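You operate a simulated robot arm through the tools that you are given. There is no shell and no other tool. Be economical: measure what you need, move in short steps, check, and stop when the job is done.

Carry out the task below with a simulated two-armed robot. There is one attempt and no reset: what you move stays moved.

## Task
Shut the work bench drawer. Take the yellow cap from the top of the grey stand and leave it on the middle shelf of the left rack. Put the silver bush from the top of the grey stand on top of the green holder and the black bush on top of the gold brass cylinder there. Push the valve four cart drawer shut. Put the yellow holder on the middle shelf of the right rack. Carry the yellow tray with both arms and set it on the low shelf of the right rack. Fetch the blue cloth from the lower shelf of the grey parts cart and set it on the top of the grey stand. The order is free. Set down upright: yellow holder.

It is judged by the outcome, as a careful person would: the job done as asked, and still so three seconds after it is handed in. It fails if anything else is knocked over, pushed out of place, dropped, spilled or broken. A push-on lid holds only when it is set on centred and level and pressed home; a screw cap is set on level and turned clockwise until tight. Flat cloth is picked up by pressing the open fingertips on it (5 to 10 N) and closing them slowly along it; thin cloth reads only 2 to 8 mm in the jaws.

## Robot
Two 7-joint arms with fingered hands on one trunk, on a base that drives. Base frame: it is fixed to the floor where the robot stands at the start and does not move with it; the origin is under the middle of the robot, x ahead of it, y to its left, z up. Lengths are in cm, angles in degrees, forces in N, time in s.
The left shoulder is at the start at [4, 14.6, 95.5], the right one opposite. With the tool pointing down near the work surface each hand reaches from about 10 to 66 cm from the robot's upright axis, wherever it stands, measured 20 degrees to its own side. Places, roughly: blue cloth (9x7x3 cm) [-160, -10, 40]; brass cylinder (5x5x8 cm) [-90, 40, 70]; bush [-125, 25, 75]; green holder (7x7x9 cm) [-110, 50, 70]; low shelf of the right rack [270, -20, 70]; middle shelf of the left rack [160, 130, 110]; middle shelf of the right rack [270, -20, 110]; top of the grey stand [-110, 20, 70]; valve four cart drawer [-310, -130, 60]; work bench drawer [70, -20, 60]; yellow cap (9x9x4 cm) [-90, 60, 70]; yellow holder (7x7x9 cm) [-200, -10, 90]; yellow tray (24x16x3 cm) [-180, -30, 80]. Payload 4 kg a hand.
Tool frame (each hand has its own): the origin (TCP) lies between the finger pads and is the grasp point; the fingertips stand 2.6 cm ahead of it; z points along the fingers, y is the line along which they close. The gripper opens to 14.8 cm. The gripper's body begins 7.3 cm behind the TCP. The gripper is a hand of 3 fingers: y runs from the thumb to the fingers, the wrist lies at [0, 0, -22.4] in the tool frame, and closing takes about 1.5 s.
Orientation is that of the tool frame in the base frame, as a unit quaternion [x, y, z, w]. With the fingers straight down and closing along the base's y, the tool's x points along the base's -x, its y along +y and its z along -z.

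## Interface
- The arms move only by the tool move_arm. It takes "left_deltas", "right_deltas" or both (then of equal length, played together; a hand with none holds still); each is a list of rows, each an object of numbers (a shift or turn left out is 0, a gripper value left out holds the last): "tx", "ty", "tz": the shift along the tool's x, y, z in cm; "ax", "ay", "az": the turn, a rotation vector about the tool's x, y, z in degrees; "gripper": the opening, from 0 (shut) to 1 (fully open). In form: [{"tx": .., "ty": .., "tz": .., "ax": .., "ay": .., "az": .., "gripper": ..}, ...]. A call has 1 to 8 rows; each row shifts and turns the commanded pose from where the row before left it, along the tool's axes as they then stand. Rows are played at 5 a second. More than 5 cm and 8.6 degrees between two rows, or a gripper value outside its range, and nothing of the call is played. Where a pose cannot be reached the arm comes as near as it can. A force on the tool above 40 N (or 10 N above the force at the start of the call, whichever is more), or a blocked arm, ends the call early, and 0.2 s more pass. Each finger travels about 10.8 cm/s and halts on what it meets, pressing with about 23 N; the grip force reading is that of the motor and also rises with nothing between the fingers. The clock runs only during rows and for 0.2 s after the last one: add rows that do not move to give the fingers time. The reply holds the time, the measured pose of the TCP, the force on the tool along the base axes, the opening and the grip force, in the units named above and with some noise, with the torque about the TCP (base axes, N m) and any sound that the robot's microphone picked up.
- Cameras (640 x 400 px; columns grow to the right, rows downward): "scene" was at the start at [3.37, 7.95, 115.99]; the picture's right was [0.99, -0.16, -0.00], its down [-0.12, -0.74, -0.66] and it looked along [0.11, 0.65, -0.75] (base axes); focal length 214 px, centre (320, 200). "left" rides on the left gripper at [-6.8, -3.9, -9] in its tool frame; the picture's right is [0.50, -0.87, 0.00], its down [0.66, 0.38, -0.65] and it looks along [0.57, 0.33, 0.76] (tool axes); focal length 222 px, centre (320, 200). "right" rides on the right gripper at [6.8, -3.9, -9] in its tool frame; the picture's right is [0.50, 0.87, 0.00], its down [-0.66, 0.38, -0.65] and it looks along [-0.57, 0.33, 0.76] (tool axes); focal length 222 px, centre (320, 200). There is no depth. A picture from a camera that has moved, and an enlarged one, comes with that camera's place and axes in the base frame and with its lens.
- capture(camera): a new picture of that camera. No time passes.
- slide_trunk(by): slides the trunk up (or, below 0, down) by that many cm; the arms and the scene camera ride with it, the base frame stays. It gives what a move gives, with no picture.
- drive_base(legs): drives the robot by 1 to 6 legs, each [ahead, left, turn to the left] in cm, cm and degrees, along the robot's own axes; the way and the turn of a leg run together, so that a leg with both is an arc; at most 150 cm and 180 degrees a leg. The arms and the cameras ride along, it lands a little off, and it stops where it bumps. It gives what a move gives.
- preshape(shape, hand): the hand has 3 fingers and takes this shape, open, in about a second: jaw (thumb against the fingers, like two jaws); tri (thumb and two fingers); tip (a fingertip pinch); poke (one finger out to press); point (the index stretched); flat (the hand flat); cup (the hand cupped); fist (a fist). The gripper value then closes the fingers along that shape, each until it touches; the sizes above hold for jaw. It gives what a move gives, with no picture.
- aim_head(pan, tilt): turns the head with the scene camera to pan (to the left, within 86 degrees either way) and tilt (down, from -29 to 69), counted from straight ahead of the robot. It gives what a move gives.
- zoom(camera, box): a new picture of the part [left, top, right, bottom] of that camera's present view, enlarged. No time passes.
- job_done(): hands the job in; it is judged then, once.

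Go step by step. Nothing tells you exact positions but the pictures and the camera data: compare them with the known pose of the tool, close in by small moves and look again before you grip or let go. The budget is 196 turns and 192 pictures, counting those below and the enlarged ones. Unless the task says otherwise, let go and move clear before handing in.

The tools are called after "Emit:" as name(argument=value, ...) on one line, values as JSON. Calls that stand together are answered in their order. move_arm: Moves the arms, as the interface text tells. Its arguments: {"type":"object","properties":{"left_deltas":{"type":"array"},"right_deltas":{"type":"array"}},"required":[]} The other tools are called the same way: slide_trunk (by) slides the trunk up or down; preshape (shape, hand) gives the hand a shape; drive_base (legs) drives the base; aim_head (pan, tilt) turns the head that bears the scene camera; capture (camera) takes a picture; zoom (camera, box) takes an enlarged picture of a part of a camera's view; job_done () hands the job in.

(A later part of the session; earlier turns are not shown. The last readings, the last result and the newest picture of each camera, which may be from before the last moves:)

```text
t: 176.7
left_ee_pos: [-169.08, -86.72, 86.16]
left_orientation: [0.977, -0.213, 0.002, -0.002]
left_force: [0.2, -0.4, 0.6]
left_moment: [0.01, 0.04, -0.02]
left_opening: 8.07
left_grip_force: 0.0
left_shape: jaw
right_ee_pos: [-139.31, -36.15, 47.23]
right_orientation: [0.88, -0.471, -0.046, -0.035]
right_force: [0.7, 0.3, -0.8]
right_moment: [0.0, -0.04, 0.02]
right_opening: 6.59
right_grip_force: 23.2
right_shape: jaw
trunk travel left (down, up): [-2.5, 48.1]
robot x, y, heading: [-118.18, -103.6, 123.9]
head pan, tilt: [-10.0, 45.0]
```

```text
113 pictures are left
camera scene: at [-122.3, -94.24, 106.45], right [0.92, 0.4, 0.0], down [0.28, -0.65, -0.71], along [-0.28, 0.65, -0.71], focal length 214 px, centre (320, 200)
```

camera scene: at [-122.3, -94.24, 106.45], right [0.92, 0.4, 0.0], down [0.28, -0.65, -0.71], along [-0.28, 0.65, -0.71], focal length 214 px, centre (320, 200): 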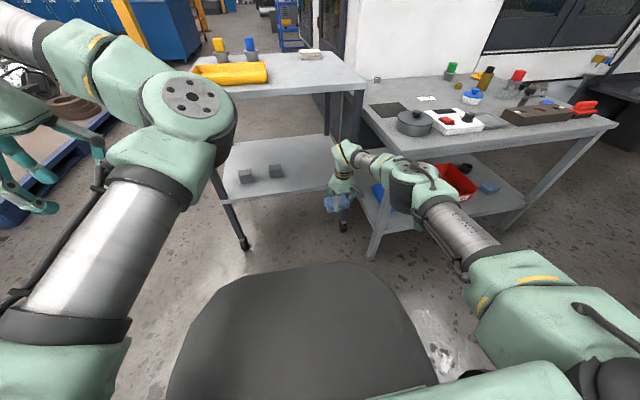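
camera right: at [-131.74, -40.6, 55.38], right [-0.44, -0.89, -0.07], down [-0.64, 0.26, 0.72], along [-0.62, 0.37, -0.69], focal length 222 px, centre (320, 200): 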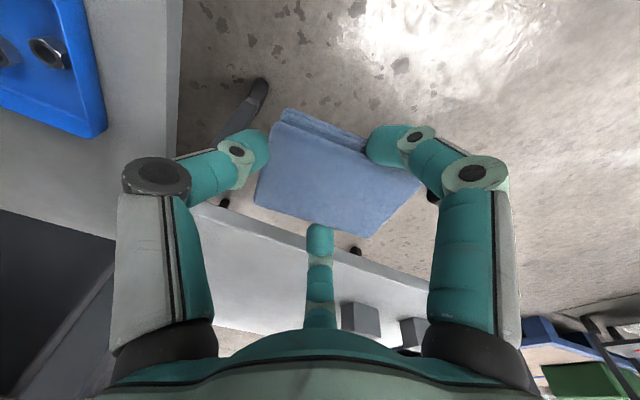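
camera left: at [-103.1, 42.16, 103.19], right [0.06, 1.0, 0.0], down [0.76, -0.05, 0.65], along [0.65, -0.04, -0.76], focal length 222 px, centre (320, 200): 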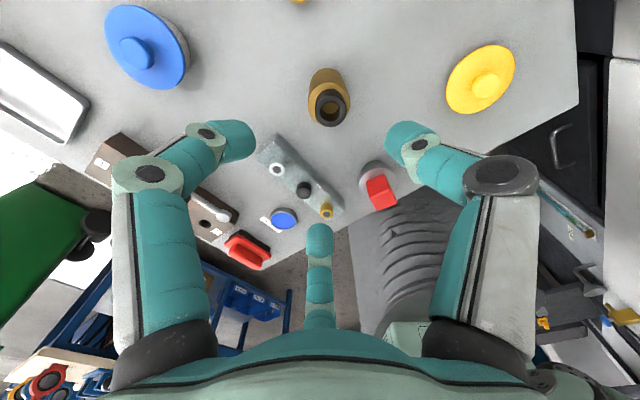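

The cloth is out and held. I'll back off a bit more, raise trunk and hand, then go to the stand's left side.

Emit:
drive_base(legs=[[-14, 0, 0]])

Emit:
slide_trunk(by=12)

Emit:
move_arm(right_deltas=[{"tz": -4, "tx": 0.5}, {"tz": -4, "tx": 0.5}, {"tz": -4, "tx": 0.5}, {"tz": -4, "tx": 0.5}, {"tz": -4, "tx": 0.5}, {"tz": -4}, {"tz": -4}])

Emit:
drive_base(legs=[[0, -44, 0], [24, 0, 0]])

Emit:
capture(camera="scene")

```text
t: 178.0
left_ee_pos: [-161.17, -98.72, 86.24]
left_orientation: [0.978, -0.211, 0.0, -0.002]
left_force: [-0.4, -0.4, 0.3]
left_moment: [0.04, 0.01, 0.02]
left_opening: 8.09
left_grip_force: 0.0
left_shape: jaw
right_ee_pos: [-131.56, -48.04, 47.24]
right_orientation: [0.881, -0.469, -0.047, -0.036]
right_force: [0.2, -0.1, -0.6]
right_moment: [-0.01, -0.01, -0.01]
right_opening: 6.62
right_grip_force: 22.4
right_shape: jaw
trunk travel left (down, up): [-2.5, 48.1]
robot x, y, heading: [-109.77, -115.56, 123.8]
head pan, tilt: [-10.0, 45.0]
```

```text
t: 179.5
left_ee_pos: [-161.32, -98.72, 98.24]
left_orientation: [0.978, -0.211, 0.001, -0.001]
left_force: [-0.6, 0.1, -0.1]
left_moment: [0.01, -0.02, 0.01]
left_opening: 8.09
left_grip_force: 0.1
left_shape: jaw
right_ee_pos: [-131.6, -48.01, 59.14]
right_orientation: [0.881, -0.469, -0.046, -0.034]
right_force: [-0.8, -0.1, -0.4]
right_moment: [-0.01, -0.01, 0.01]
right_opening: 6.61
right_grip_force: 23.0
right_shape: jaw
trunk travel left (down, up): [-14.5, 36.1]
robot x, y, heading: [-109.99, -115.2, 123.8]
head pan, tilt: [-10.0, 45.0]
```

```text
t: 181.1
left_ee_pos: [-161.21, -98.86, 98.32]
left_orientation: [0.978, -0.21, 0.0, -0.002]
left_force: [0.0, -0.1, 0.5]
left_moment: [0.0, 0.0, -0.01]
left_opening: 8.07
left_grip_force: 0.1
left_shape: jaw
right_ee_pos: [-128.84, -53.36, 86.85]
right_orientation: [0.881, -0.469, -0.047, -0.034]
right_force: [0.2, -0.7, -0.4]
right_moment: [0.05, 0.0, -0.03]
right_opening: 6.56
right_grip_force: 23.4
right_shape: jaw
trunk travel left (down, up): [-14.5, 36.1]
robot x, y, heading: [-110.05, -115.28, 123.6]
head pan, tilt: [-10.0, 45.0]
```

```text
t: 185.1
left_ee_pos: [-137.12, -54.61, 98.23]
left_orientation: [0.977, -0.214, 0.001, -0.002]
left_force: [0.2, 1.4, -0.3]
left_moment: [0.0, -0.02, 0.0]
left_opening: 8.07
left_grip_force: 0.1
left_shape: jaw
right_ee_pos: [-104.4, -9.41, 86.67]
right_orientation: [0.88, -0.472, -0.046, -0.035]
right_force: [-0.5, 0.2, -0.1]
right_moment: [-0.02, -0.02, 0.01]
right_opening: 6.58
right_grip_force: 22.6
right_shape: jaw
trunk travel left (down, up): [-14.5, 36.1]
robot x, y, heading: [-86.22, -71.8, 123.5]
head pan, tilt: [-10.0, 45.0]
```

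```text
112 pictures are left
camera scene: at [-90.44, -62.35, 118.49], right [0.92, 0.4, 0.0], down [0.28, -0.65, -0.71], along [-0.28, 0.65, -0.71], focal length 214 px, centre (320, 200)
```

scene: 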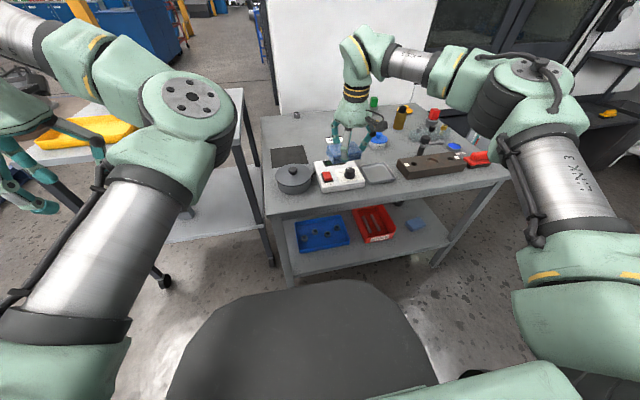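

Emit:
drive_base(legs=[[23, 3, 0]])

Emit:
capture(camera="right")

Emit:
aim_head(pan=0, tilt=40)

Emit:
capture(camera="scene")

```text
t: 186.9
left_ee_pos: [-152.39, -36.86, 98.25]
left_orientation: [0.977, -0.215, 0.002, -0.002]
left_force: [-0.9, 0.8, 0.1]
left_moment: [-0.02, 0.03, 0.0]
left_opening: 8.08
left_grip_force: 0.0
left_shape: jaw
right_ee_pos: [-119.5, 8.28, 86.78]
right_orientation: [0.879, -0.473, -0.046, -0.035]
right_force: [-0.1, -0.1, -0.7]
right_moment: [-0.01, -0.03, -0.01]
right_opening: 6.59
right_grip_force: 22.6
right_shape: jaw
trunk travel left (down, up): [-14.5, 36.1]
robot x, y, heading: [-101.64, -53.92, 123.5]
head pan, tilt: [-10.0, 45.0]
```

```text
111 pictures are left
camera right: at [-112.12, 3.88, 94.84], right [-0.45, -0.89, -0.07], down [-0.64, 0.27, 0.72], along [-0.62, 0.37, -0.69], focal length 222 px, centre (320, 200)
```

right: 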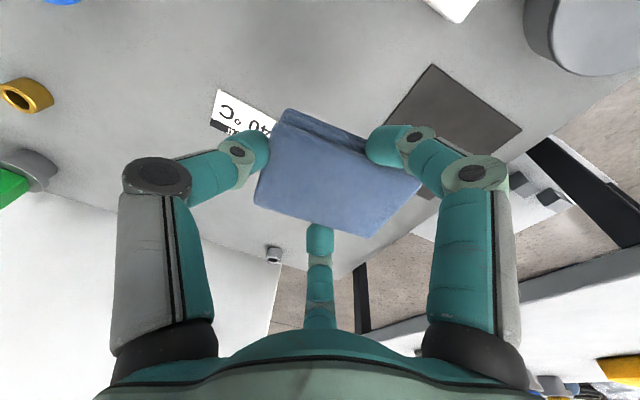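

```text
t: 187.6
left_ee_pos: [-152.33, -36.9, 98.23]
left_orientation: [0.977, -0.214, 0.002, -0.001]
left_force: [-0.7, 0.5, 0.5]
left_moment: [0.0, -0.01, 0.01]
left_opening: 8.07
left_grip_force: 0.0
left_shape: jaw
right_ee_pos: [-119.54, 8.35, 86.66]
right_orientation: [0.879, -0.473, -0.047, -0.035]
right_force: [0.0, 0.0, 0.1]
right_moment: [0.0, 0.03, -0.02]
right_opening: 6.57
right_grip_force: 23.3
right_shape: jaw
trunk travel left (down, up): [-14.5, 36.1]
robot x, y, heading: [-101.45, -53.89, 123.1]
head pan, tilt: [0.0, 40.0]
```

```text
110 pictures are left
camera scene: at [-107.03, -45.05, 119.22], right [0.84, 0.55, 0.0], down [0.35, -0.54, -0.77], along [-0.42, 0.64, -0.64], focal length 214 px, centre (320, 200)
```

scene: 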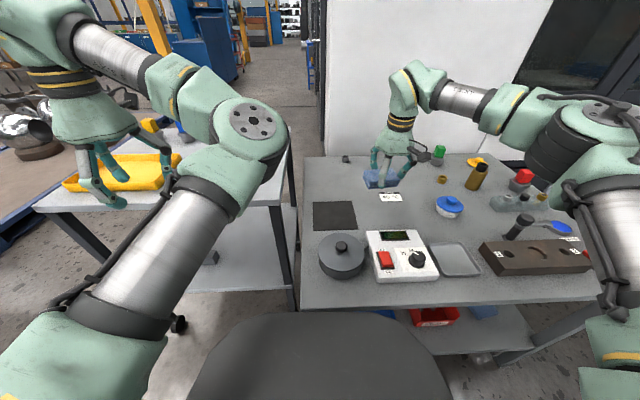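

The free spot between the digital device and the label is at about u-v centre (-116.6,7.6). I'll shift the hand 2.5 cm right, 1 cm back and lower.

Emit:
move_arm(right_deltas=[{"ty": -1.3, "tx": 0.5}, {"ty": -1.2, "tx": 0.5}, {"tz": 2}, {"tz": 2}, {"tz": 2}, {"tz": 2}, {"tz": 2}])

Emit:
capture(camera="right")

Emit:
zoom(camera="scene", box=[300, 130, 460, 250])

```text
t: 189.2
left_ee_pos: [-152.34, -36.87, 98.39]
left_orientation: [0.977, -0.214, 0.001, -0.002]
left_force: [0.1, 0.6, -0.1]
left_moment: [-0.01, -0.03, 0.02]
left_opening: 8.08
left_grip_force: 0.2
left_shape: jaw
right_ee_pos: [-117.41, 9.79, 76.82]
right_orientation: [0.879, -0.473, -0.046, -0.034]
right_force: [0.4, 0.1, -0.7]
right_moment: [-0.04, -0.01, 0.01]
right_opening: 6.54
right_grip_force: 22.7
right_shape: jaw
trunk travel left (down, up): [-14.5, 36.1]
robot x, y, heading: [-101.43, -53.96, 122.9]
head pan, tilt: [0.0, 40.0]
```

```text
109 pictures are left
camera right: at [-109.93, 5.35, 84.84], right [-0.45, -0.89, -0.07], down [-0.64, 0.27, 0.72], along [-0.62, 0.37, -0.69], focal length 222 px, centre (320, 200)
```

right: 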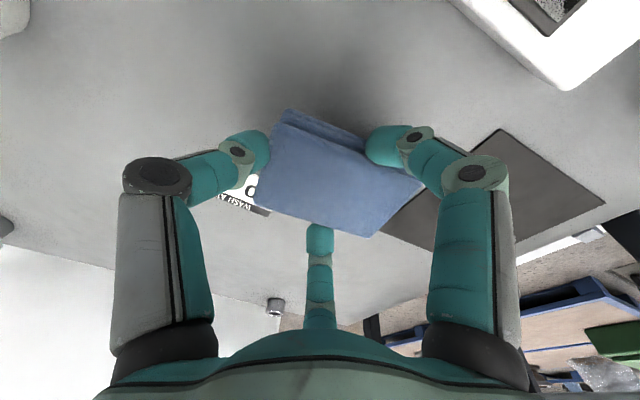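

```text
3.33 times, centred on (380, 190) of scene
camera zoom: at [-107.05, -45.0, 119.22], right [0.84, 0.55, 0.0], down [0.35, -0.54, -0.77], along [-0.42, 0.64, -0.64], focal length 715 px, centre (120, 233)
```

zoom: 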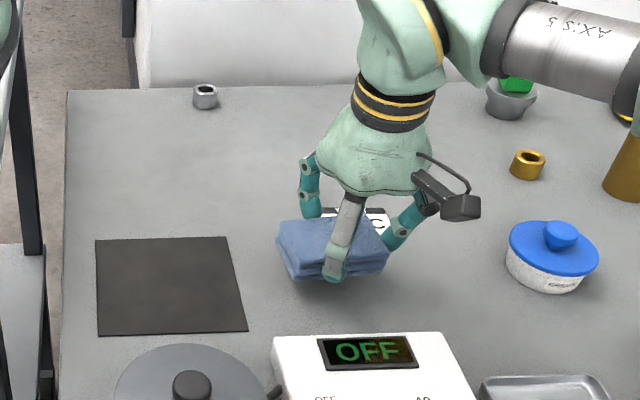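

The cloth would land close to the label, so I'll draw back 2.5 cm and then lower to contact.

Emit:
move_arm(right_deltas=[{"tx": 1.3}, {"tx": 1.3}, {"tz": 0.8}, {"tz": 0.8}, {"tz": 0.6}, {"tz": 0.5}, {"tz": 0.4}])

Emit:
zoom(camera="scene", box=[300, 130, 460, 250])

```text
t: 190.8
left_ee_pos: [-152.2, -37.13, 98.35]
left_orientation: [0.977, -0.214, 0.001, -0.002]
left_force: [-0.3, 0.4, 0.2]
left_moment: [0.02, -0.04, -0.03]
left_opening: 8.09
left_grip_force: 0.1
left_shape: jaw
right_ee_pos: [-116.35, 8.04, 73.97]
right_orientation: [0.879, -0.473, -0.05, -0.037]
right_force: [1.2, -2.0, 24.7]
right_moment: [-0.11, -0.14, 0.07]
right_opening: 6.61
right_grip_force: 23.0
right_shape: jaw
trunk travel left (down, up): [-14.5, 36.1]
robot x, y, heading: [-101.31, -54.24, 123.2]
head pan, tilt: [0.0, 40.0]
```

```text
3.33 times, centred on (380, 190) of scene
camera zoom: at [-106.94, -45.36, 119.28], right [0.84, 0.55, 0.0], down [0.35, -0.54, -0.77], along [-0.42, 0.64, -0.64], focal length 715 px, centre (120, 233)
```

zoom: 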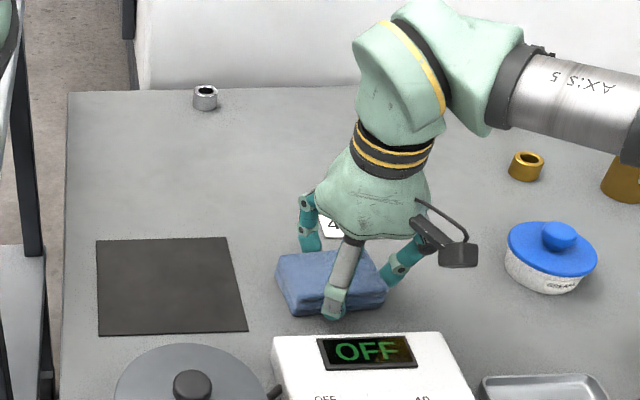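

Cloth is down. Ease off, open and lift away.

Emit:
move_arm(right_deltas=[{"tz": -0.4}, {"gripper": 0.5}, {"gripper": 0.6}, {"gripper": 0.7}, {}, {"tz": -1.5}, {"tz": -2}, {"tz": -3}])

Emit:
move_arm(right_deltas=[{"tz": -3}, {"tz": -3}, {"tz": -3}, {"tz": -3}])

Emit:
zoom(camera="scene", box=[300, 130, 460, 250])

Emit:
capture(camera="right")

```text
t: 192.6
left_ee_pos: [-152.39, -36.94, 98.29]
left_orientation: [0.977, -0.214, 0.001, -0.002]
left_force: [0.1, -0.6, -0.5]
left_moment: [0.02, -0.01, -0.02]
left_opening: 8.1
left_grip_force: 0.1
left_shape: jaw
right_ee_pos: [-115.78, 7.44, 80.32]
right_orientation: [0.879, -0.473, -0.046, -0.034]
right_force: [-0.8, 0.2, -0.1]
right_moment: [0.01, 0.02, -0.01]
right_opening: 10.31
right_grip_force: 0.0
right_shape: jaw
trunk travel left (down, up): [-14.5, 36.1]
robot x, y, heading: [-101.46, -54.37, 123.2]
head pan, tilt: [0.0, 40.0]
```

```text
t: 193.6
left_ee_pos: [-152.35, -36.97, 98.25]
left_orientation: [0.977, -0.214, 0.001, -0.002]
left_force: [-0.1, -1.1, -0.8]
left_moment: [0.03, 0.01, -0.01]
left_opening: 8.07
left_grip_force: 0.1
left_shape: jaw
right_ee_pos: [-115.18, 6.12, 92.27]
right_orientation: [0.879, -0.473, -0.047, -0.035]
right_force: [-0.1, 0.2, -0.7]
right_moment: [0.03, 0.01, 0.02]
right_opening: 10.34
right_grip_force: 0.0
right_shape: jaw
trunk travel left (down, up): [-14.5, 36.1]
robot x, y, heading: [-101.42, -54.08, 123.0]
head pan, tilt: [0.0, 40.0]
```

```text
3.33 times, centred on (380, 190) of scene
camera zoom: at [-107.04, -45.12, 119.23], right [0.84, 0.55, 0.0], down [0.35, -0.54, -0.77], along [-0.42, 0.64, -0.64], focal length 715 px, centre (120, 233)
```

zoom: 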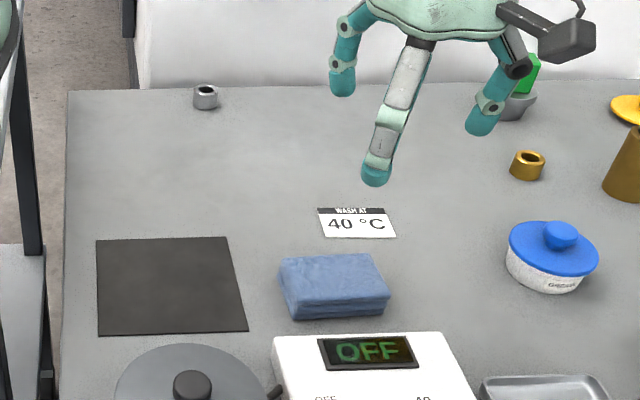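

```text
105 pictures are left
camera right: at [-107.74, 1.62, 100.41], right [-0.45, -0.89, -0.07], down [-0.64, 0.27, 0.72], along [-0.62, 0.37, -0.69], focal length 222 px, centre (320, 200)
```

right: 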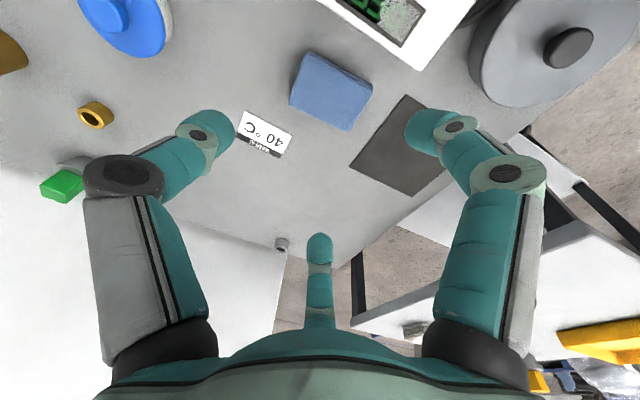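

The cloth lies well on the stand. Now I'll raise the trunk and drive around the cart to its far side to see how to reach the silver bush.

Emit:
slide_trunk(by=12)

Emit:
drive_base(legs=[[-16, 0, 0], [0, 120, 0], [150, 0, 0], [25, 0, 0], [0, -50, 0], [0, 0, -144]])

Emit:
aim_head(pan=0, tilt=30)

Emit:
capture(camera="scene")

```text
t: 195.1
left_ee_pos: [-152.37, -36.98, 110.28]
left_orientation: [0.977, -0.214, 0.001, -0.001]
left_force: [-0.1, 0.2, -0.3]
left_moment: [-0.01, 0.0, 0.0]
left_opening: 8.1
left_grip_force: 0.0
left_shape: jaw
right_ee_pos: [-115.24, 6.22, 104.11]
right_orientation: [0.879, -0.473, -0.046, -0.035]
right_force: [0.0, -0.4, 0.0]
right_moment: [0.04, 0.03, -0.02]
right_opening: 10.31
right_grip_force: 0.0
right_shape: jaw
trunk travel left (down, up): [-26.5, 24.1]
robot x, y, heading: [-101.47, -54.16, 123.4]
head pan, tilt: [0.0, 40.0]
```

```text
t: 217.0
left_ee_pos: [-226.78, 97.11, 110.29]
left_orientation: [-0.53, 0.848, -0.002, 0.001]
left_force: [-0.6, 1.0, 0.9]
left_moment: [-0.01, 0.02, 0.01]
left_opening: 8.1
left_grip_force: 0.0
left_shape: jaw
right_ee_pos: [-184.92, 59.8, 104.23]
right_orientation: [-0.29, 0.955, 0.01, 0.06]
right_force: [-1.3, 1.1, 0.3]
right_moment: [0.03, -0.07, -0.05]
right_opening: 10.33
right_grip_force: 0.0
right_shape: jaw
trunk travel left (down, up): [-26.5, 24.1]
robot x, y, heading: [-244.65, 46.69, 32.3]
head pan, tilt: [0.0, 40.0]
stopped in leg 6: the force on the tool passed its limit at 83 N (the readings are from after the stop); the commanded pose is now the measured one
```

```text
t: 217.7
left_ee_pos: [-226.88, 97.12, 110.21]
left_orientation: [-0.53, 0.848, -0.001, 0.001]
left_force: [0.8, -0.1, 1.7]
left_moment: [0.01, -0.02, -0.02]
left_opening: 8.1
left_grip_force: 0.0
left_shape: jaw
right_ee_pos: [-184.9, 59.75, 104.23]
right_orientation: [-0.291, 0.955, 0.01, 0.06]
right_force: [-1.6, 1.2, 0.0]
right_moment: [-0.05, -0.12, 0.04]
right_opening: 10.36
right_grip_force: 0.1
right_shape: jaw
trunk travel left (down, up): [-26.5, 24.1]
robot x, y, heading: [-244.98, 46.43, 32.1]
head pan, tilt: [0.0, 30.0]
```

```text
104 pictures are left
camera scene: at [-235.63, 52.64, 132.74], right [0.53, -0.85, 0.0], down [-0.42, -0.27, -0.87], along [0.73, 0.46, -0.5], focal length 214 px, centre (320, 200)
```

scene: 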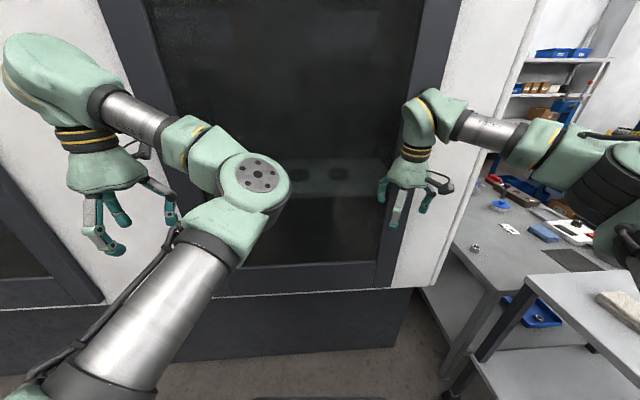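

The right hand touched the machine's end face while turning. I'll back away and finish the turn.

Emit:
drive_base(legs=[[-16, 0, 0], [0, 0, -54]])

Emit:
aim_head(pan=-10, tilt=35)

Emit:
capture(camera="scene")

```text
t: 221.6
left_ee_pos: [-206.87, 52.47, 110.33]
left_orientation: [-0.082, 0.997, -0.002, 0.0]
left_force: [0.0, 0.4, -0.1]
left_moment: [-0.01, 0.01, 0.01]
left_opening: 8.11
left_grip_force: 0.2
left_shape: jaw
right_ee_pos: [-212.84, -3.14, 104.34]
right_orientation: [0.179, 0.982, -0.019, 0.058]
right_force: [0.2, -0.4, 0.4]
right_moment: [0.03, 0.02, 0.01]
right_opening: 10.36
right_grip_force: 0.1
right_shape: jaw
trunk travel left (down, up): [-26.5, 24.1]
robot x, y, heading: [-258.79, 37.81, -22.4]
head pan, tilt: [0.0, 30.0]
```

```text
t: 222.3
left_ee_pos: [-206.78, 52.53, 110.41]
left_orientation: [-0.083, 0.997, -0.002, 0.0]
left_force: [-0.6, -0.2, 0.1]
left_moment: [-0.02, 0.02, 0.0]
left_opening: 8.11
left_grip_force: 0.1
left_shape: jaw
right_ee_pos: [-212.92, -3.15, 104.22]
right_orientation: [0.179, 0.982, -0.019, 0.058]
right_force: [-0.3, -1.1, 0.2]
right_moment: [0.0, -0.02, -0.04]
right_opening: 10.35
right_grip_force: 0.1
right_shape: jaw
trunk travel left (down, up): [-26.5, 24.1]
robot x, y, heading: [-258.87, 37.84, -22.4]
head pan, tilt: [-10.0, 35.0]
```

```text
103 pictures are left
camera scene: at [-249.33, 32.71, 131.97], right [-0.53, -0.85, 0.0], down [-0.48, 0.31, -0.82], along [0.69, -0.44, -0.57], focal length 214 px, centre (320, 200)
```

scene: 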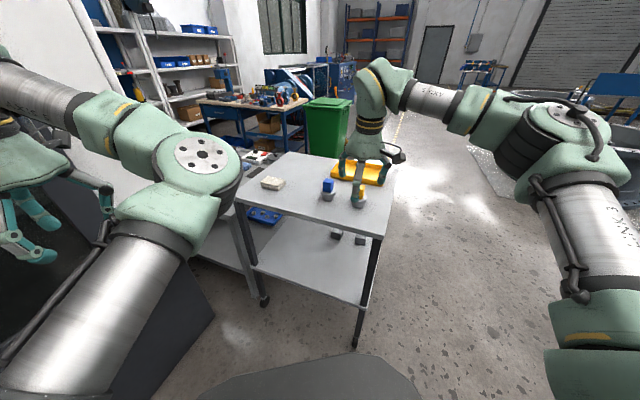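

I see the cart from behind; its back edge is about level with the stand's right edge, so standing behind the cart the left arm can reach the silver bush. I'll turn right more and approach in two steps.

Emit:
drive_base(legs=[[0, 0, -28], [22, 36, 0]])

Emit:
capture(camera="left")

Emit:
aim_head(pan=45, tilt=35)

Emit:
capture(camera="scene")

```text
t: 226.3
left_ee_pos: [-164.52, 33.06, 110.29]
left_orientation: [0.162, 0.987, -0.002, 0.0]
left_force: [0.5, 0.2, -0.5]
left_moment: [0.04, 0.0, 0.01]
left_opening: 8.08
left_grip_force: 0.0
left_shape: jaw
right_ee_pos: [-196.03, -13.28, 104.21]
right_orientation: [0.413, 0.909, -0.031, 0.053]
right_force: [-0.4, -0.2, 0.1]
right_moment: [-0.02, 0.02, 0.02]
right_opening: 10.32
right_grip_force: 0.1
right_shape: jaw
trunk travel left (down, up): [-26.5, 24.1]
robot x, y, heading: [-217.46, 45.07, -50.3]
head pan, tilt: [-10.0, 35.0]
```

```text
102 pictures are left
camera left: at [-159.33, 27.23, 119.31], right [-0.75, -0.66, 0.0], down [-0.5, 0.57, 0.65], along [-0.43, 0.49, -0.76], focal length 222 px, centre (320, 200)
```

left: 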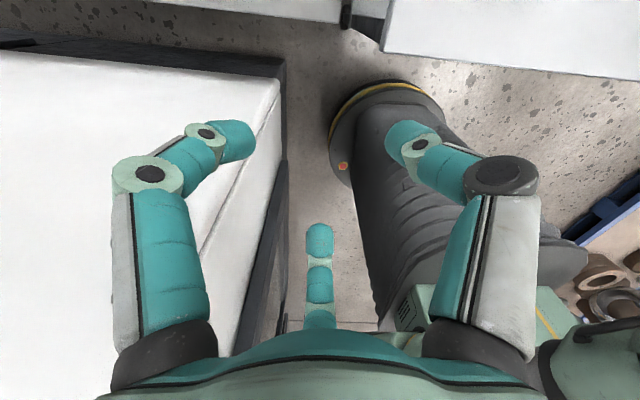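

```text
t: 227.5
left_ee_pos: [-164.4, 32.99, 110.27]
left_orientation: [0.163, 0.987, -0.002, 0.0]
left_force: [-1.0, -0.4, 0.6]
left_moment: [-0.01, 0.03, 0.0]
left_opening: 8.09
left_grip_force: 0.0
left_shape: jaw
right_ee_pos: [-196.16, -13.05, 104.28]
right_orientation: [0.413, 0.909, -0.031, 0.051]
right_force: [0.1, 0.1, -0.1]
right_moment: [-0.01, 0.0, 0.0]
right_opening: 10.32
right_grip_force: 0.0
right_shape: jaw
trunk travel left (down, up): [-26.5, 24.1]
robot x, y, heading: [-216.69, 44.75, -50.6]
head pan, tilt: [45.0, 35.0]
```

```text
101 pictures are left
camera scene: at [-206.89, 42.48, 131.97], right [-0.1, -1.0, 0.0], down [-0.57, 0.06, -0.82], along [0.82, -0.08, -0.57], focal length 214 px, centre (320, 200)
```

scene: 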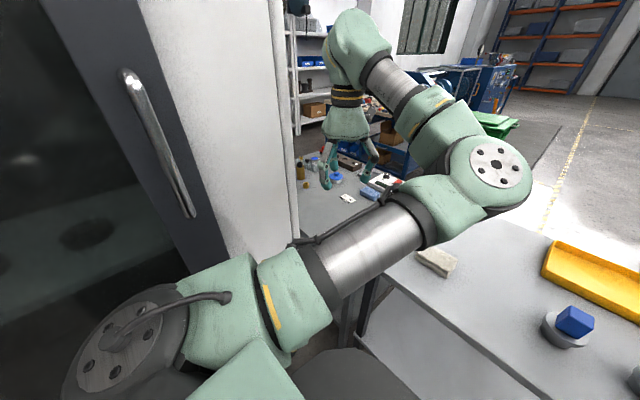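

The machine face is at u≈82 with a door handle near my left shoulder; still ~10 cm spare. I'll move a few centimetres nearer and extend the left hand.

Emit:
drive_base(legs=[[6, 5.5, 0]])

Emit:
move_arm(left_deltas=[{"tx": -2, "tz": 1}, {"tx": -2, "tz": 1}, {"tx": -2, "tz": 2}, {"tx": -2, "tz": 2}, {"tx": -2, "tz": 2}])

Emit:
capture(camera="left")

Emit:
capture(camera="scene")

```text
t: 228.6
left_ee_pos: [-156.63, 31.99, 110.35]
left_orientation: [0.163, 0.987, -0.002, 0.0]
left_force: [-0.2, 0.0, -0.6]
left_moment: [0.02, 0.02, 0.01]
left_opening: 8.11
left_grip_force: 0.1
left_shape: jaw
right_ee_pos: [-188.27, -14.29, 104.26]
right_orientation: [0.413, 0.909, -0.032, 0.052]
right_force: [0.6, 0.1, 0.0]
right_moment: [0.03, 0.03, 0.02]
right_opening: 10.31
right_grip_force: 0.1
right_shape: jaw
trunk travel left (down, up): [-26.5, 24.1]
robot x, y, heading: [-209.46, 43.5, -50.6]
head pan, tilt: [45.0, 35.0]
```

```text
t: 229.8
left_ee_pos: [-146.74, 28.56, 102.43]
left_orientation: [0.163, 0.987, -0.001, -0.001]
left_force: [-0.1, -0.1, -0.4]
left_moment: [0.01, 0.01, 0.01]
left_opening: 8.12
left_grip_force: 0.0
left_shape: jaw
right_ee_pos: [-188.01, -14.29, 104.26]
right_orientation: [0.411, 0.909, -0.031, 0.052]
right_force: [-0.2, -0.2, -0.3]
right_moment: [0.04, 0.01, -0.05]
right_opening: 10.33
right_grip_force: 0.0
right_shape: jaw
trunk travel left (down, up): [-26.5, 24.1]
robot x, y, heading: [-209.01, 43.61, -50.8]
head pan, tilt: [45.0, 35.0]
```

```text
100 pictures are left
camera left: at [-141.59, 22.84, 111.33], right [-0.75, -0.66, 0.0], down [-0.5, 0.57, 0.65], along [-0.43, 0.49, -0.76], focal length 222 px, centre (320, 200)
```

left: 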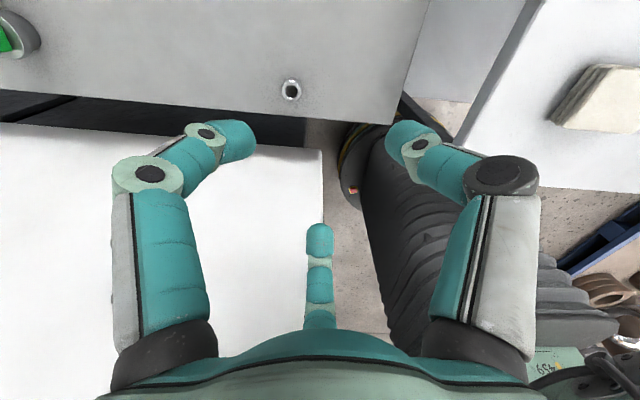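

```text
99 pictures are left
camera scene: at [-198.8, 41.39, 131.96], right [-0.1, -1.0, 0.0], down [-0.57, 0.06, -0.82], along [0.81, -0.08, -0.57], focal length 214 px, centre (320, 200)
```

scene: 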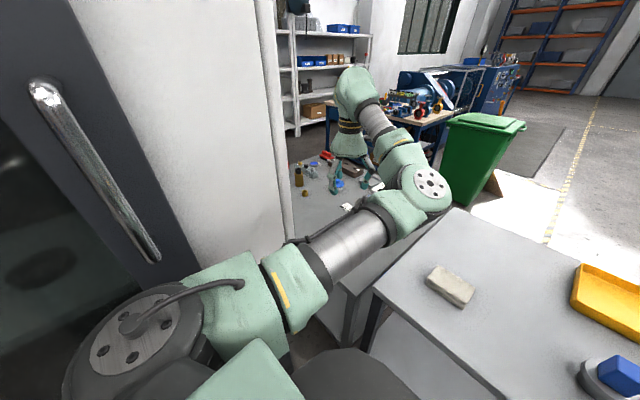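

Silver bush at (-144.6,33.4). I'll yaw the hand so its wide side runs along the wall, then centre over the bush.

Emit:
move_arm(left_deltas=[{"az": 8, "gripper": 0.5}, {"az": 8}, {"az": 8}, {"az": 8}, {"az": 5}, {"tx": 1.4, "ty": 2.2}, {"tx": 1.4, "ty": 2.2}])

Emit:
capture(camera="left")

```text
t: 231.4
left_ee_pos: [-145.06, 33.61, 102.31]
left_orientation: [0.468, 0.884, -0.003, 0.0]
left_force: [0.0, 0.4, -0.2]
left_moment: [0.01, -0.02, -0.04]
left_opening: 7.47
left_grip_force: 0.2
left_shape: jaw
right_ee_pos: [-188.12, -14.21, 104.38]
right_orientation: [0.412, 0.909, -0.033, 0.052]
right_force: [0.5, 0.1, 0.3]
right_moment: [-0.03, 0.0, -0.01]
right_opening: 10.33
right_grip_force: 0.0
right_shape: jaw
trunk travel left (down, up): [-26.5, 24.1]
robot x, y, heading: [-208.94, 43.45, -50.7]
head pan, tilt: [45.0, 35.0]
```

```text
98 pictures are left
camera left: at [-144.36, 25.93, 111.37], right [-1.0, -0.07, 0.0], down [-0.06, 0.76, 0.65], along [-0.05, 0.65, -0.76], focal length 222 px, centre (320, 200)
```

left: 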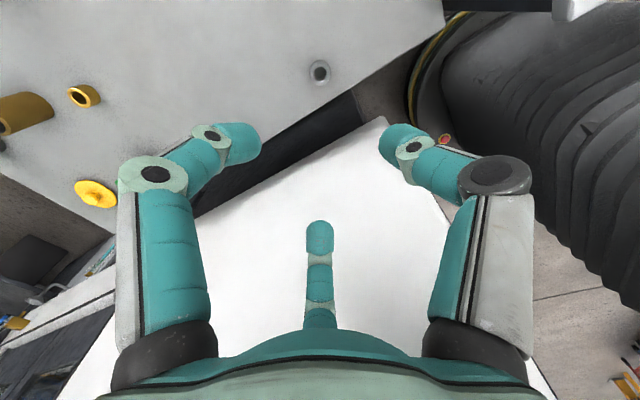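

Centred within half a centimetre. Descending in small steps.

Emit:
move_arm(left_deltas=[{"tx": -0.6, "tz": 1.5}, {"tz": 2}, {"tz": 2}, {"tz": 2}, {"tz": 2}, {"tz": 2}, {"tz": 2}, {"tz": 2}])

Emit:
capture(camera="left")

```text
t: 233.2
left_ee_pos: [-144.59, 32.91, 86.66]
left_orientation: [0.467, 0.884, -0.001, 0.0]
left_force: [-0.3, 0.4, -0.3]
left_moment: [0.0, 0.01, 0.0]
left_opening: 7.47
left_grip_force: 0.1
left_shape: jaw
right_ee_pos: [-188.14, -14.34, 104.24]
right_orientation: [0.412, 0.909, -0.033, 0.053]
right_force: [-0.6, -0.9, 0.2]
right_moment: [0.01, 0.02, -0.04]
right_opening: 10.31
right_grip_force: 0.2
right_shape: jaw
trunk travel left (down, up): [-26.5, 24.1]
robot x, y, heading: [-209.03, 43.69, -50.5]
head pan, tilt: [45.0, 35.0]
```

```text
97 pictures are left
camera left: at [-144.02, 25.25, 95.66], right [-1.0, -0.07, 0.0], down [-0.06, 0.76, 0.65], along [-0.05, 0.65, -0.76], focal length 222 px, centre (320, 200)
```

left: 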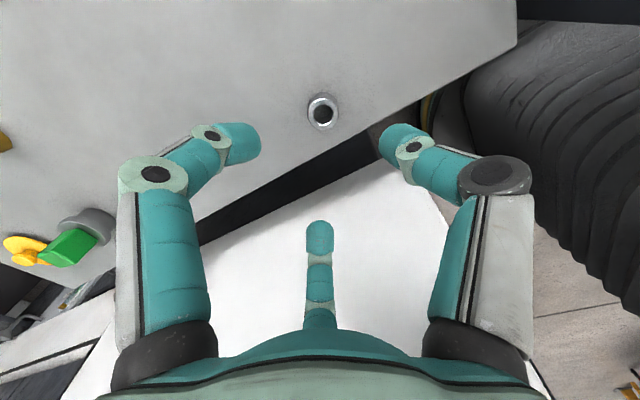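

Emit:
move_arm(left_deltas=[{"tz": 2}, {"tz": 2}, {"tz": 2}, {"tz": 2}, {"tz": 1.5}, {"tz": 1.2}])

Emit:
capture(camera="left")

Emit:
capture(camera="scene")

```text
t: 234.6
left_ee_pos: [-144.47, 33.08, 76.12]
left_orientation: [0.467, 0.884, -0.001, -0.001]
left_force: [0.2, 0.0, 0.3]
left_moment: [-0.01, -0.03, 0.0]
left_opening: 7.47
left_grip_force: 0.0
left_shape: jaw
right_ee_pos: [-188.24, -14.35, 104.27]
right_orientation: [0.412, 0.909, -0.033, 0.053]
right_force: [0.4, 0.4, 0.9]
right_moment: [0.01, -0.04, 0.0]
right_opening: 10.34
right_grip_force: 0.1
right_shape: jaw
trunk travel left (down, up): [-26.5, 24.1]
robot x, y, heading: [-209.07, 43.74, -50.4]
head pan, tilt: [45.0, 35.0]
```

```text
96 pictures are left
camera left: at [-143.94, 25.34, 85.13], right [-1.0, -0.07, 0.0], down [-0.06, 0.76, 0.65], along [-0.05, 0.65, -0.76], focal length 222 px, centre (320, 200)
```

left: 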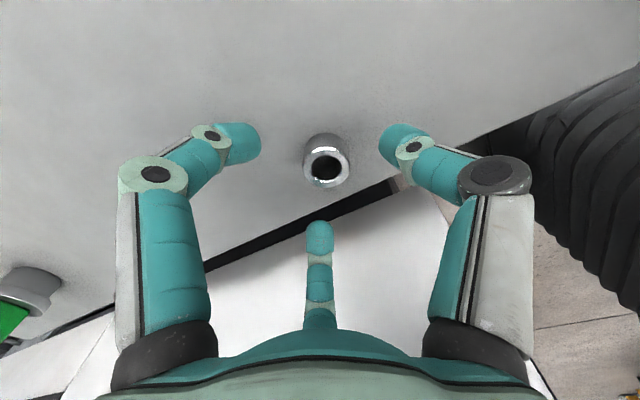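

```text
95 pictures are left
camera scene: at [-198.91, 41.42, 131.97], right [-0.1, -1.0, 0.0], down [-0.57, 0.06, -0.82], along [0.82, -0.08, -0.57], focal length 214 px, centre (320, 200)
```

scene: 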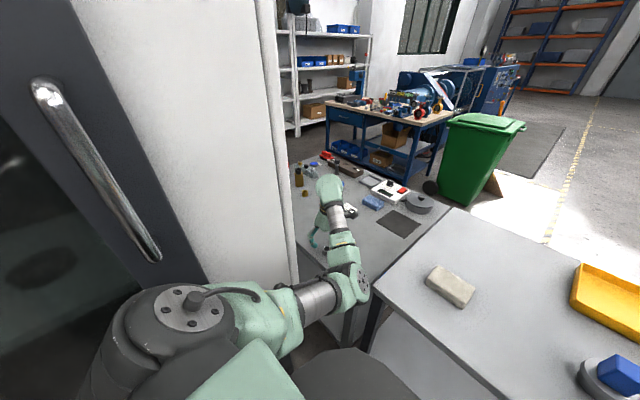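

Emit:
move_arm(left_deltas=[{"tz": 1}, {"tz": 0.9}, {"tz": 0.6}, {"gripper": 0.1}, {}, {}, {}, {}])

Emit:
capture(camera="left")

```text
t: 236.4
left_ee_pos: [-144.6, 32.97, 73.57]
left_orientation: [0.468, 0.884, -0.001, 0.0]
left_force: [-1.2, -1.0, 0.0]
left_moment: [-0.01, 0.0, 0.01]
left_opening: 2.8
left_grip_force: 23.2
left_shape: jaw
right_ee_pos: [-188.21, -14.22, 104.21]
right_orientation: [0.412, 0.909, -0.032, 0.052]
right_force: [0.0, -0.5, -0.3]
right_moment: [0.03, 0.01, -0.01]
right_opening: 10.32
right_grip_force: 0.0
right_shape: jaw
trunk travel left (down, up): [-26.5, 24.1]
robot x, y, heading: [-209.03, 43.76, -50.5]
head pan, tilt: [45.0, 35.0]
```

```text
94 pictures are left
camera left: at [-144.03, 25.3, 82.54], right [-1.0, -0.07, 0.0], down [-0.06, 0.76, 0.65], along [-0.05, 0.65, -0.76], focal length 222 px, centre (320, 200)
```

left: 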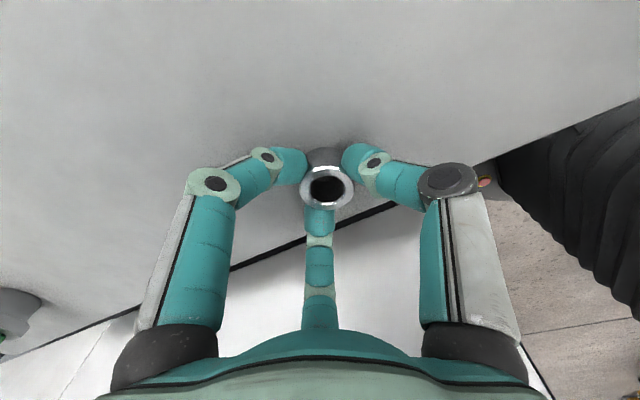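

Silver bush gripped. Lifting up.

Emit:
move_arm(left_deltas=[{"tz": -1.5}, {"tz": -2}, {"tz": -2}, {"tz": -2}, {"tz": -2}, {"tz": -2}, {"tz": -2}, {"tz": -2}])

Emit:
move_arm(left_deltas=[{"tz": -2}, {"tz": -2}, {"tz": -2}, {"tz": -2}, {"tz": -2}, {"tz": -2}, {"tz": -2}])

Emit:
capture(camera="left")

```text
t: 238.2
left_ee_pos: [-144.52, 33.14, 89.15]
left_orientation: [0.467, 0.884, 0.0, 0.0]
left_force: [-0.4, 0.4, -1.3]
left_moment: [-0.02, -0.03, -0.01]
left_opening: 2.77
left_grip_force: 23.1
left_shape: jaw
right_ee_pos: [-188.21, -14.31, 104.38]
right_orientation: [0.413, 0.909, -0.032, 0.053]
right_force: [0.8, -0.4, 0.4]
right_moment: [-0.03, -0.02, 0.03]
right_opening: 10.35
right_grip_force: 0.1
right_shape: jaw
trunk travel left (down, up): [-26.5, 24.1]
robot x, y, heading: [-209.23, 43.82, -50.6]
head pan, tilt: [45.0, 35.0]
```

```text
t: 239.8
left_ee_pos: [-144.75, 32.77, 103.36]
left_orientation: [0.467, 0.884, -0.002, 0.0]
left_force: [0.3, -0.5, -0.5]
left_moment: [-0.02, -0.04, -0.02]
left_opening: 2.78
left_grip_force: 22.9
left_shape: jaw
right_ee_pos: [-188.08, -14.38, 104.31]
right_orientation: [0.413, 0.908, -0.032, 0.053]
right_force: [-0.8, -0.2, 0.1]
right_moment: [0.01, -0.02, 0.0]
right_opening: 10.36
right_grip_force: 0.1
right_shape: jaw
trunk travel left (down, up): [-26.5, 24.1]
robot x, y, heading: [-209.03, 43.59, -50.7]
head pan, tilt: [45.0, 35.0]
```

```text
93 pictures are left
camera left: at [-144.12, 25.22, 112.27], right [-1.0, -0.07, 0.0], down [-0.06, 0.76, 0.65], along [-0.05, 0.65, -0.76], focal length 222 px, centre (320, 200)
```

left: 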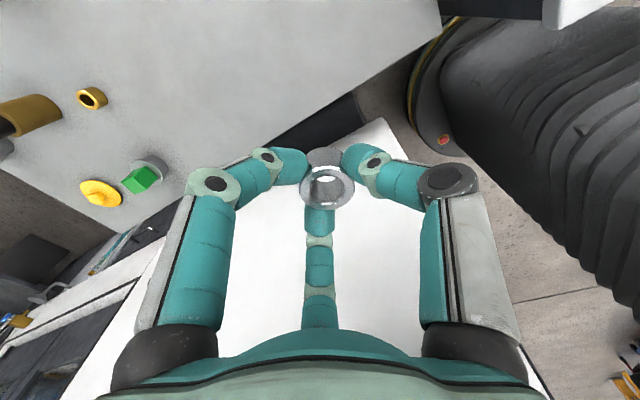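

Holding the silver bush. The left arm can't easily reach the green holder, so I'll park the bush on the empty mat from the stand's left side and re-pick it with the right arm. Driving back around the cart.

Emit:
drive_base(legs=[[0, -78, 0], [0, 0, -5.5], [150, 0, 0], [12, 0, 0], [0, 0, -179], [0, -130, 0]])

Emit:
aim_head(pan=0, tilt=40)

Emit:
capture(camera="scene")

```text
t: 266.0
left_ee_pos: [-126.92, -51.26, 103.33]
left_orientation: [0.854, -0.521, 0.0, -0.001]
left_force: [0.6, 0.2, -1.4]
left_moment: [0.01, 0.03, 0.02]
left_opening: 2.75
left_grip_force: 23.2
left_shape: jaw
right_ee_pos: [-77.81, -9.87, 104.35]
right_orientation: [0.882, -0.468, -0.05, -0.036]
right_force: [0.5, 0.2, 0.3]
right_moment: [0.02, 0.02, -0.02]
right_opening: 10.33
right_grip_force: 0.1
right_shape: jaw
trunk travel left (down, up): [-26.5, 24.1]
robot x, y, heading: [-64.47, -69.84, 122.4]
head pan, tilt: [45.0, 35.0]
```

```text
t: 267.1
left_ee_pos: [-126.89, -51.15, 103.27]
left_orientation: [0.853, -0.521, -0.001, -0.001]
left_force: [-0.1, -0.2, -1.2]
left_moment: [0.02, -0.02, 0.0]
left_opening: 2.74
left_grip_force: 23.2
left_shape: jaw
right_ee_pos: [-77.94, -9.92, 104.24]
right_orientation: [0.882, -0.467, -0.05, -0.035]
right_force: [0.4, 0.1, -0.7]
right_moment: [0.01, -0.01, -0.01]
right_opening: 10.33
right_grip_force: 0.0
right_shape: jaw
trunk travel left (down, up): [-26.5, 24.1]
robot x, y, heading: [-64.37, -69.97, 122.5]
head pan, tilt: [0.0, 40.0]
```

```text
92 pictures are left
camera scene: at [-69.93, -60.74, 131.21], right [0.84, 0.54, 0.0], down [0.34, -0.54, -0.77], along [-0.41, 0.65, -0.64], focal length 214 px, centre (320, 200)
```

scene: 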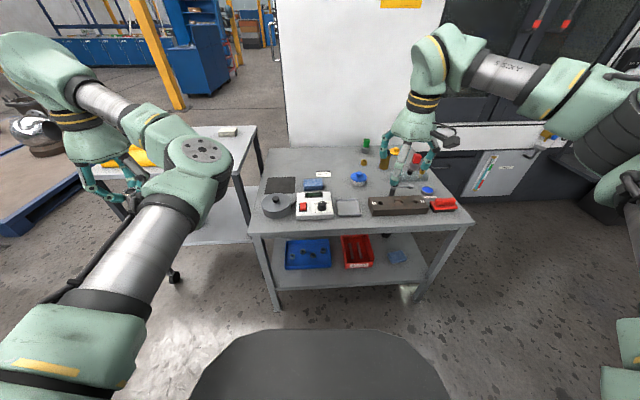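

Emit:
drive_base(legs=[[0, 0, 2], [34, -12, 0]])

Emit:
slide_trunk(by=-11)

Emit:
capture(camera="left")

```text
t: 269.8
left_ee_pos: [-136.65, -16.88, 103.39]
left_orientation: [0.858, -0.514, 0.0, -0.001]
left_force: [0.9, 0.8, -1.3]
left_moment: [-0.01, 0.03, -0.03]
left_opening: 2.75
left_grip_force: 22.7
left_shape: jaw
right_ee_pos: [-88.33, 25.35, 104.31]
right_orientation: [0.886, -0.46, -0.051, -0.035]
right_force: [-0.1, -0.6, 0.5]
right_moment: [0.03, 0.03, 0.02]
right_opening: 10.35
right_grip_force: 0.0
right_shape: jaw
trunk travel left (down, up): [-26.5, 24.1]
robot x, y, heading: [-73.76, -34.35, 123.3]
head pan, tilt: [0.0, 40.0]
```

```text
t: 271.2
left_ee_pos: [-136.65, -16.86, 92.16]
left_orientation: [0.858, -0.514, -0.001, -0.001]
left_force: [0.3, -0.3, -0.6]
left_moment: [0.0, 0.01, 0.01]
left_opening: 2.74
left_grip_force: 23.0
left_shape: jaw
right_ee_pos: [-88.35, 25.39, 93.46]
right_orientation: [0.886, -0.46, -0.051, -0.034]
right_force: [-0.1, -0.8, 0.5]
right_moment: [-0.03, -0.02, 0.0]
right_opening: 10.34
right_grip_force: 0.1
right_shape: jaw
trunk travel left (down, up): [-15.5, 35.1]
robot x, y, heading: [-73.86, -34.3, 123.1]
head pan, tilt: [0.0, 40.0]
```

```text
91 pictures are left
camera left: at [-136.39, -9.04, 101.27], right [1.0, -0.03, 0.0], down [-0.03, -0.76, 0.65], along [-0.02, -0.65, -0.76], focal length 222 px, centre (320, 200)
```

left: 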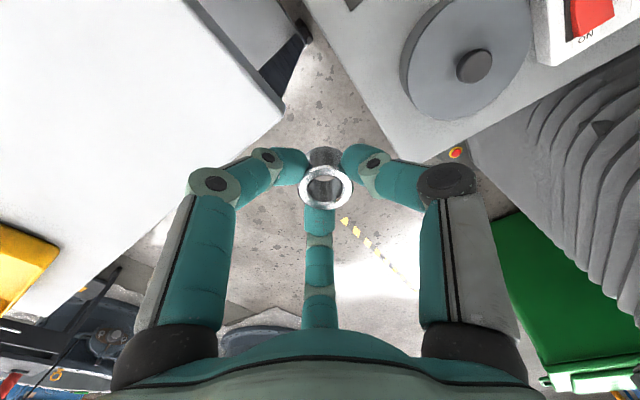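

Emit:
move_arm(left_deltas=[{"tx": -2.5}, {"tx": -2.5}, {"tx": -2.5, "ty": -1.5}, {"tx": -2.5, "ty": -1.5}, {"tx": -2.2, "ty": -2}, {"ty": -2, "tz": 1}, {"ty": -2, "tz": 1}, {"ty": -2, "tz": 1}])

Emit:
capture(camera="left")

```text
t: 273.0
left_ee_pos: [-132.61, -0.74, 89.39]
left_orientation: [0.858, -0.514, 0.0, 0.0]
left_force: [0.1, 0.9, -0.7]
left_moment: [0.02, 0.04, 0.02]
left_opening: 2.75
left_grip_force: 23.3
left_shape: jaw
right_ee_pos: [-88.28, 25.31, 93.25]
right_orientation: [0.885, -0.461, -0.051, -0.034]
right_force: [-0.1, 0.0, -0.8]
right_moment: [0.0, 0.03, -0.02]
right_opening: 10.35
right_grip_force: 0.1
right_shape: jaw
trunk travel left (down, up): [-15.5, 35.1]
robot x, y, heading: [-73.78, -34.39, 123.3]
head pan, tilt: [0.0, 40.0]
```

```text
90 pictures are left
camera left: at [-132.35, 7.04, 98.31], right [1.0, -0.03, 0.0], down [-0.03, -0.76, 0.65], along [-0.02, -0.65, -0.76], focal length 222 px, centre (320, 200)
```

left: 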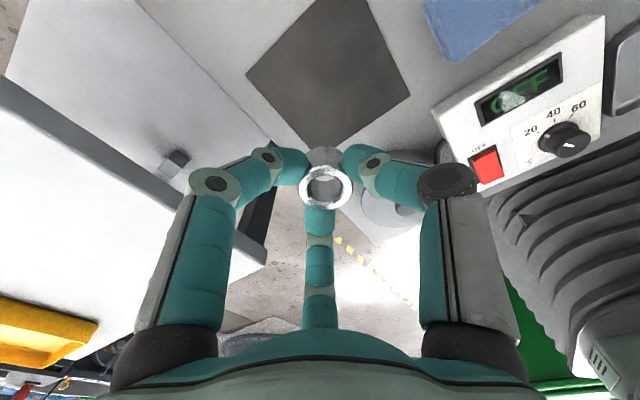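

Emit:
move_arm(left_deltas=[{"tx": -0.7, "ty": -1.1}, {"ty": -1.1, "tz": 0.5}, {"tz": 1.5}, {"tz": 1.5}, {"tz": 1.5}, {"tz": 1.5}, {"tz": 1.5}, {"tz": 1.5}])

Emit:
capture(camera="scene")

Emit:
capture(camera="left")

```text
t: 274.8
left_ee_pos: [-131.03, 0.84, 79.77]
left_orientation: [0.858, -0.514, 0.0, -0.001]
left_force: [-0.1, -0.4, -1.3]
left_moment: [0.01, 0.03, -0.01]
left_opening: 2.74
left_grip_force: 23.0
left_shape: jaw
right_ee_pos: [-88.37, 25.37, 93.29]
right_orientation: [0.885, -0.461, -0.051, -0.036]
right_force: [0.0, -0.1, 0.2]
right_moment: [-0.01, 0.0, -0.02]
right_opening: 10.34
right_grip_force: 0.0
right_shape: jaw
trunk travel left (down, up): [-15.5, 35.1]
robot x, y, heading: [-73.85, -34.41, 123.1]
head pan, tilt: [0.0, 40.0]
```

```text
89 pictures are left
camera scene: at [-79.57, -25.41, 120.23], right [0.84, 0.55, 0.0], down [0.35, -0.54, -0.77], along [-0.42, 0.64, -0.64], focal length 214 px, centre (320, 200)
```

scene: 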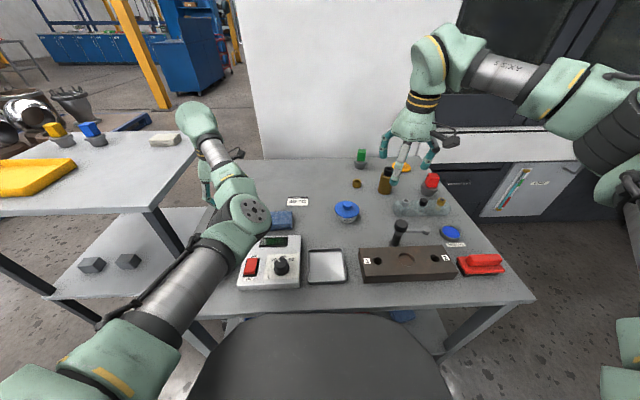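

```text
88 pictures are left
camera left: at [-130.79, 8.66, 88.8], right [1.0, -0.03, 0.0], down [-0.03, -0.76, 0.65], along [-0.02, -0.65, -0.76], focal length 222 px, centre (320, 200)
```

left: 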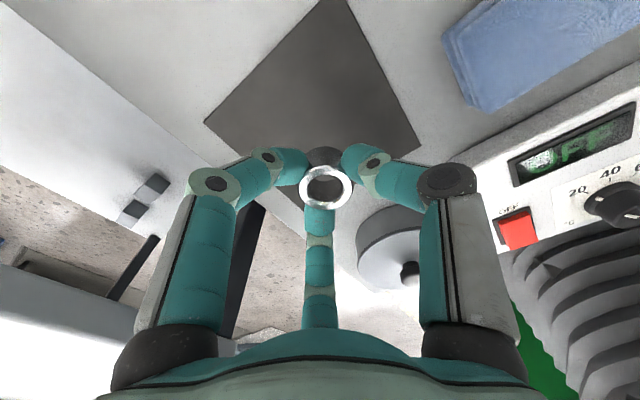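

Emit:
move_arm(left_deltas=[{"tz": 1.5}, {"tz": 1.5}, {"tz": 1.3}, {"tz": 0.8}, {"tz": 0.5}, {"tz": 0.4}, {"tz": 0.3}, {"tz": 0.3}])

```text
t: 276.6
left_ee_pos: [-131.11, 0.82, 73.49]
left_orientation: [0.858, -0.514, -0.003, -0.002]
left_force: [-2.1, 2.1, 15.1]
left_moment: [-0.01, -0.05, 0.04]
left_opening: 2.77
left_grip_force: 23.1
left_shape: jaw
right_ee_pos: [-88.13, 25.25, 93.32]
right_orientation: [0.885, -0.461, -0.052, -0.034]
right_force: [-0.8, 0.8, 0.0]
right_moment: [0.01, 0.0, 0.01]
right_opening: 10.32
right_grip_force: 0.0
right_shape: jaw
trunk travel left (down, up): [-15.5, 35.1]
robot x, y, heading: [-73.85, -34.71, 123.3]
head pan, tilt: [0.0, 40.0]
```

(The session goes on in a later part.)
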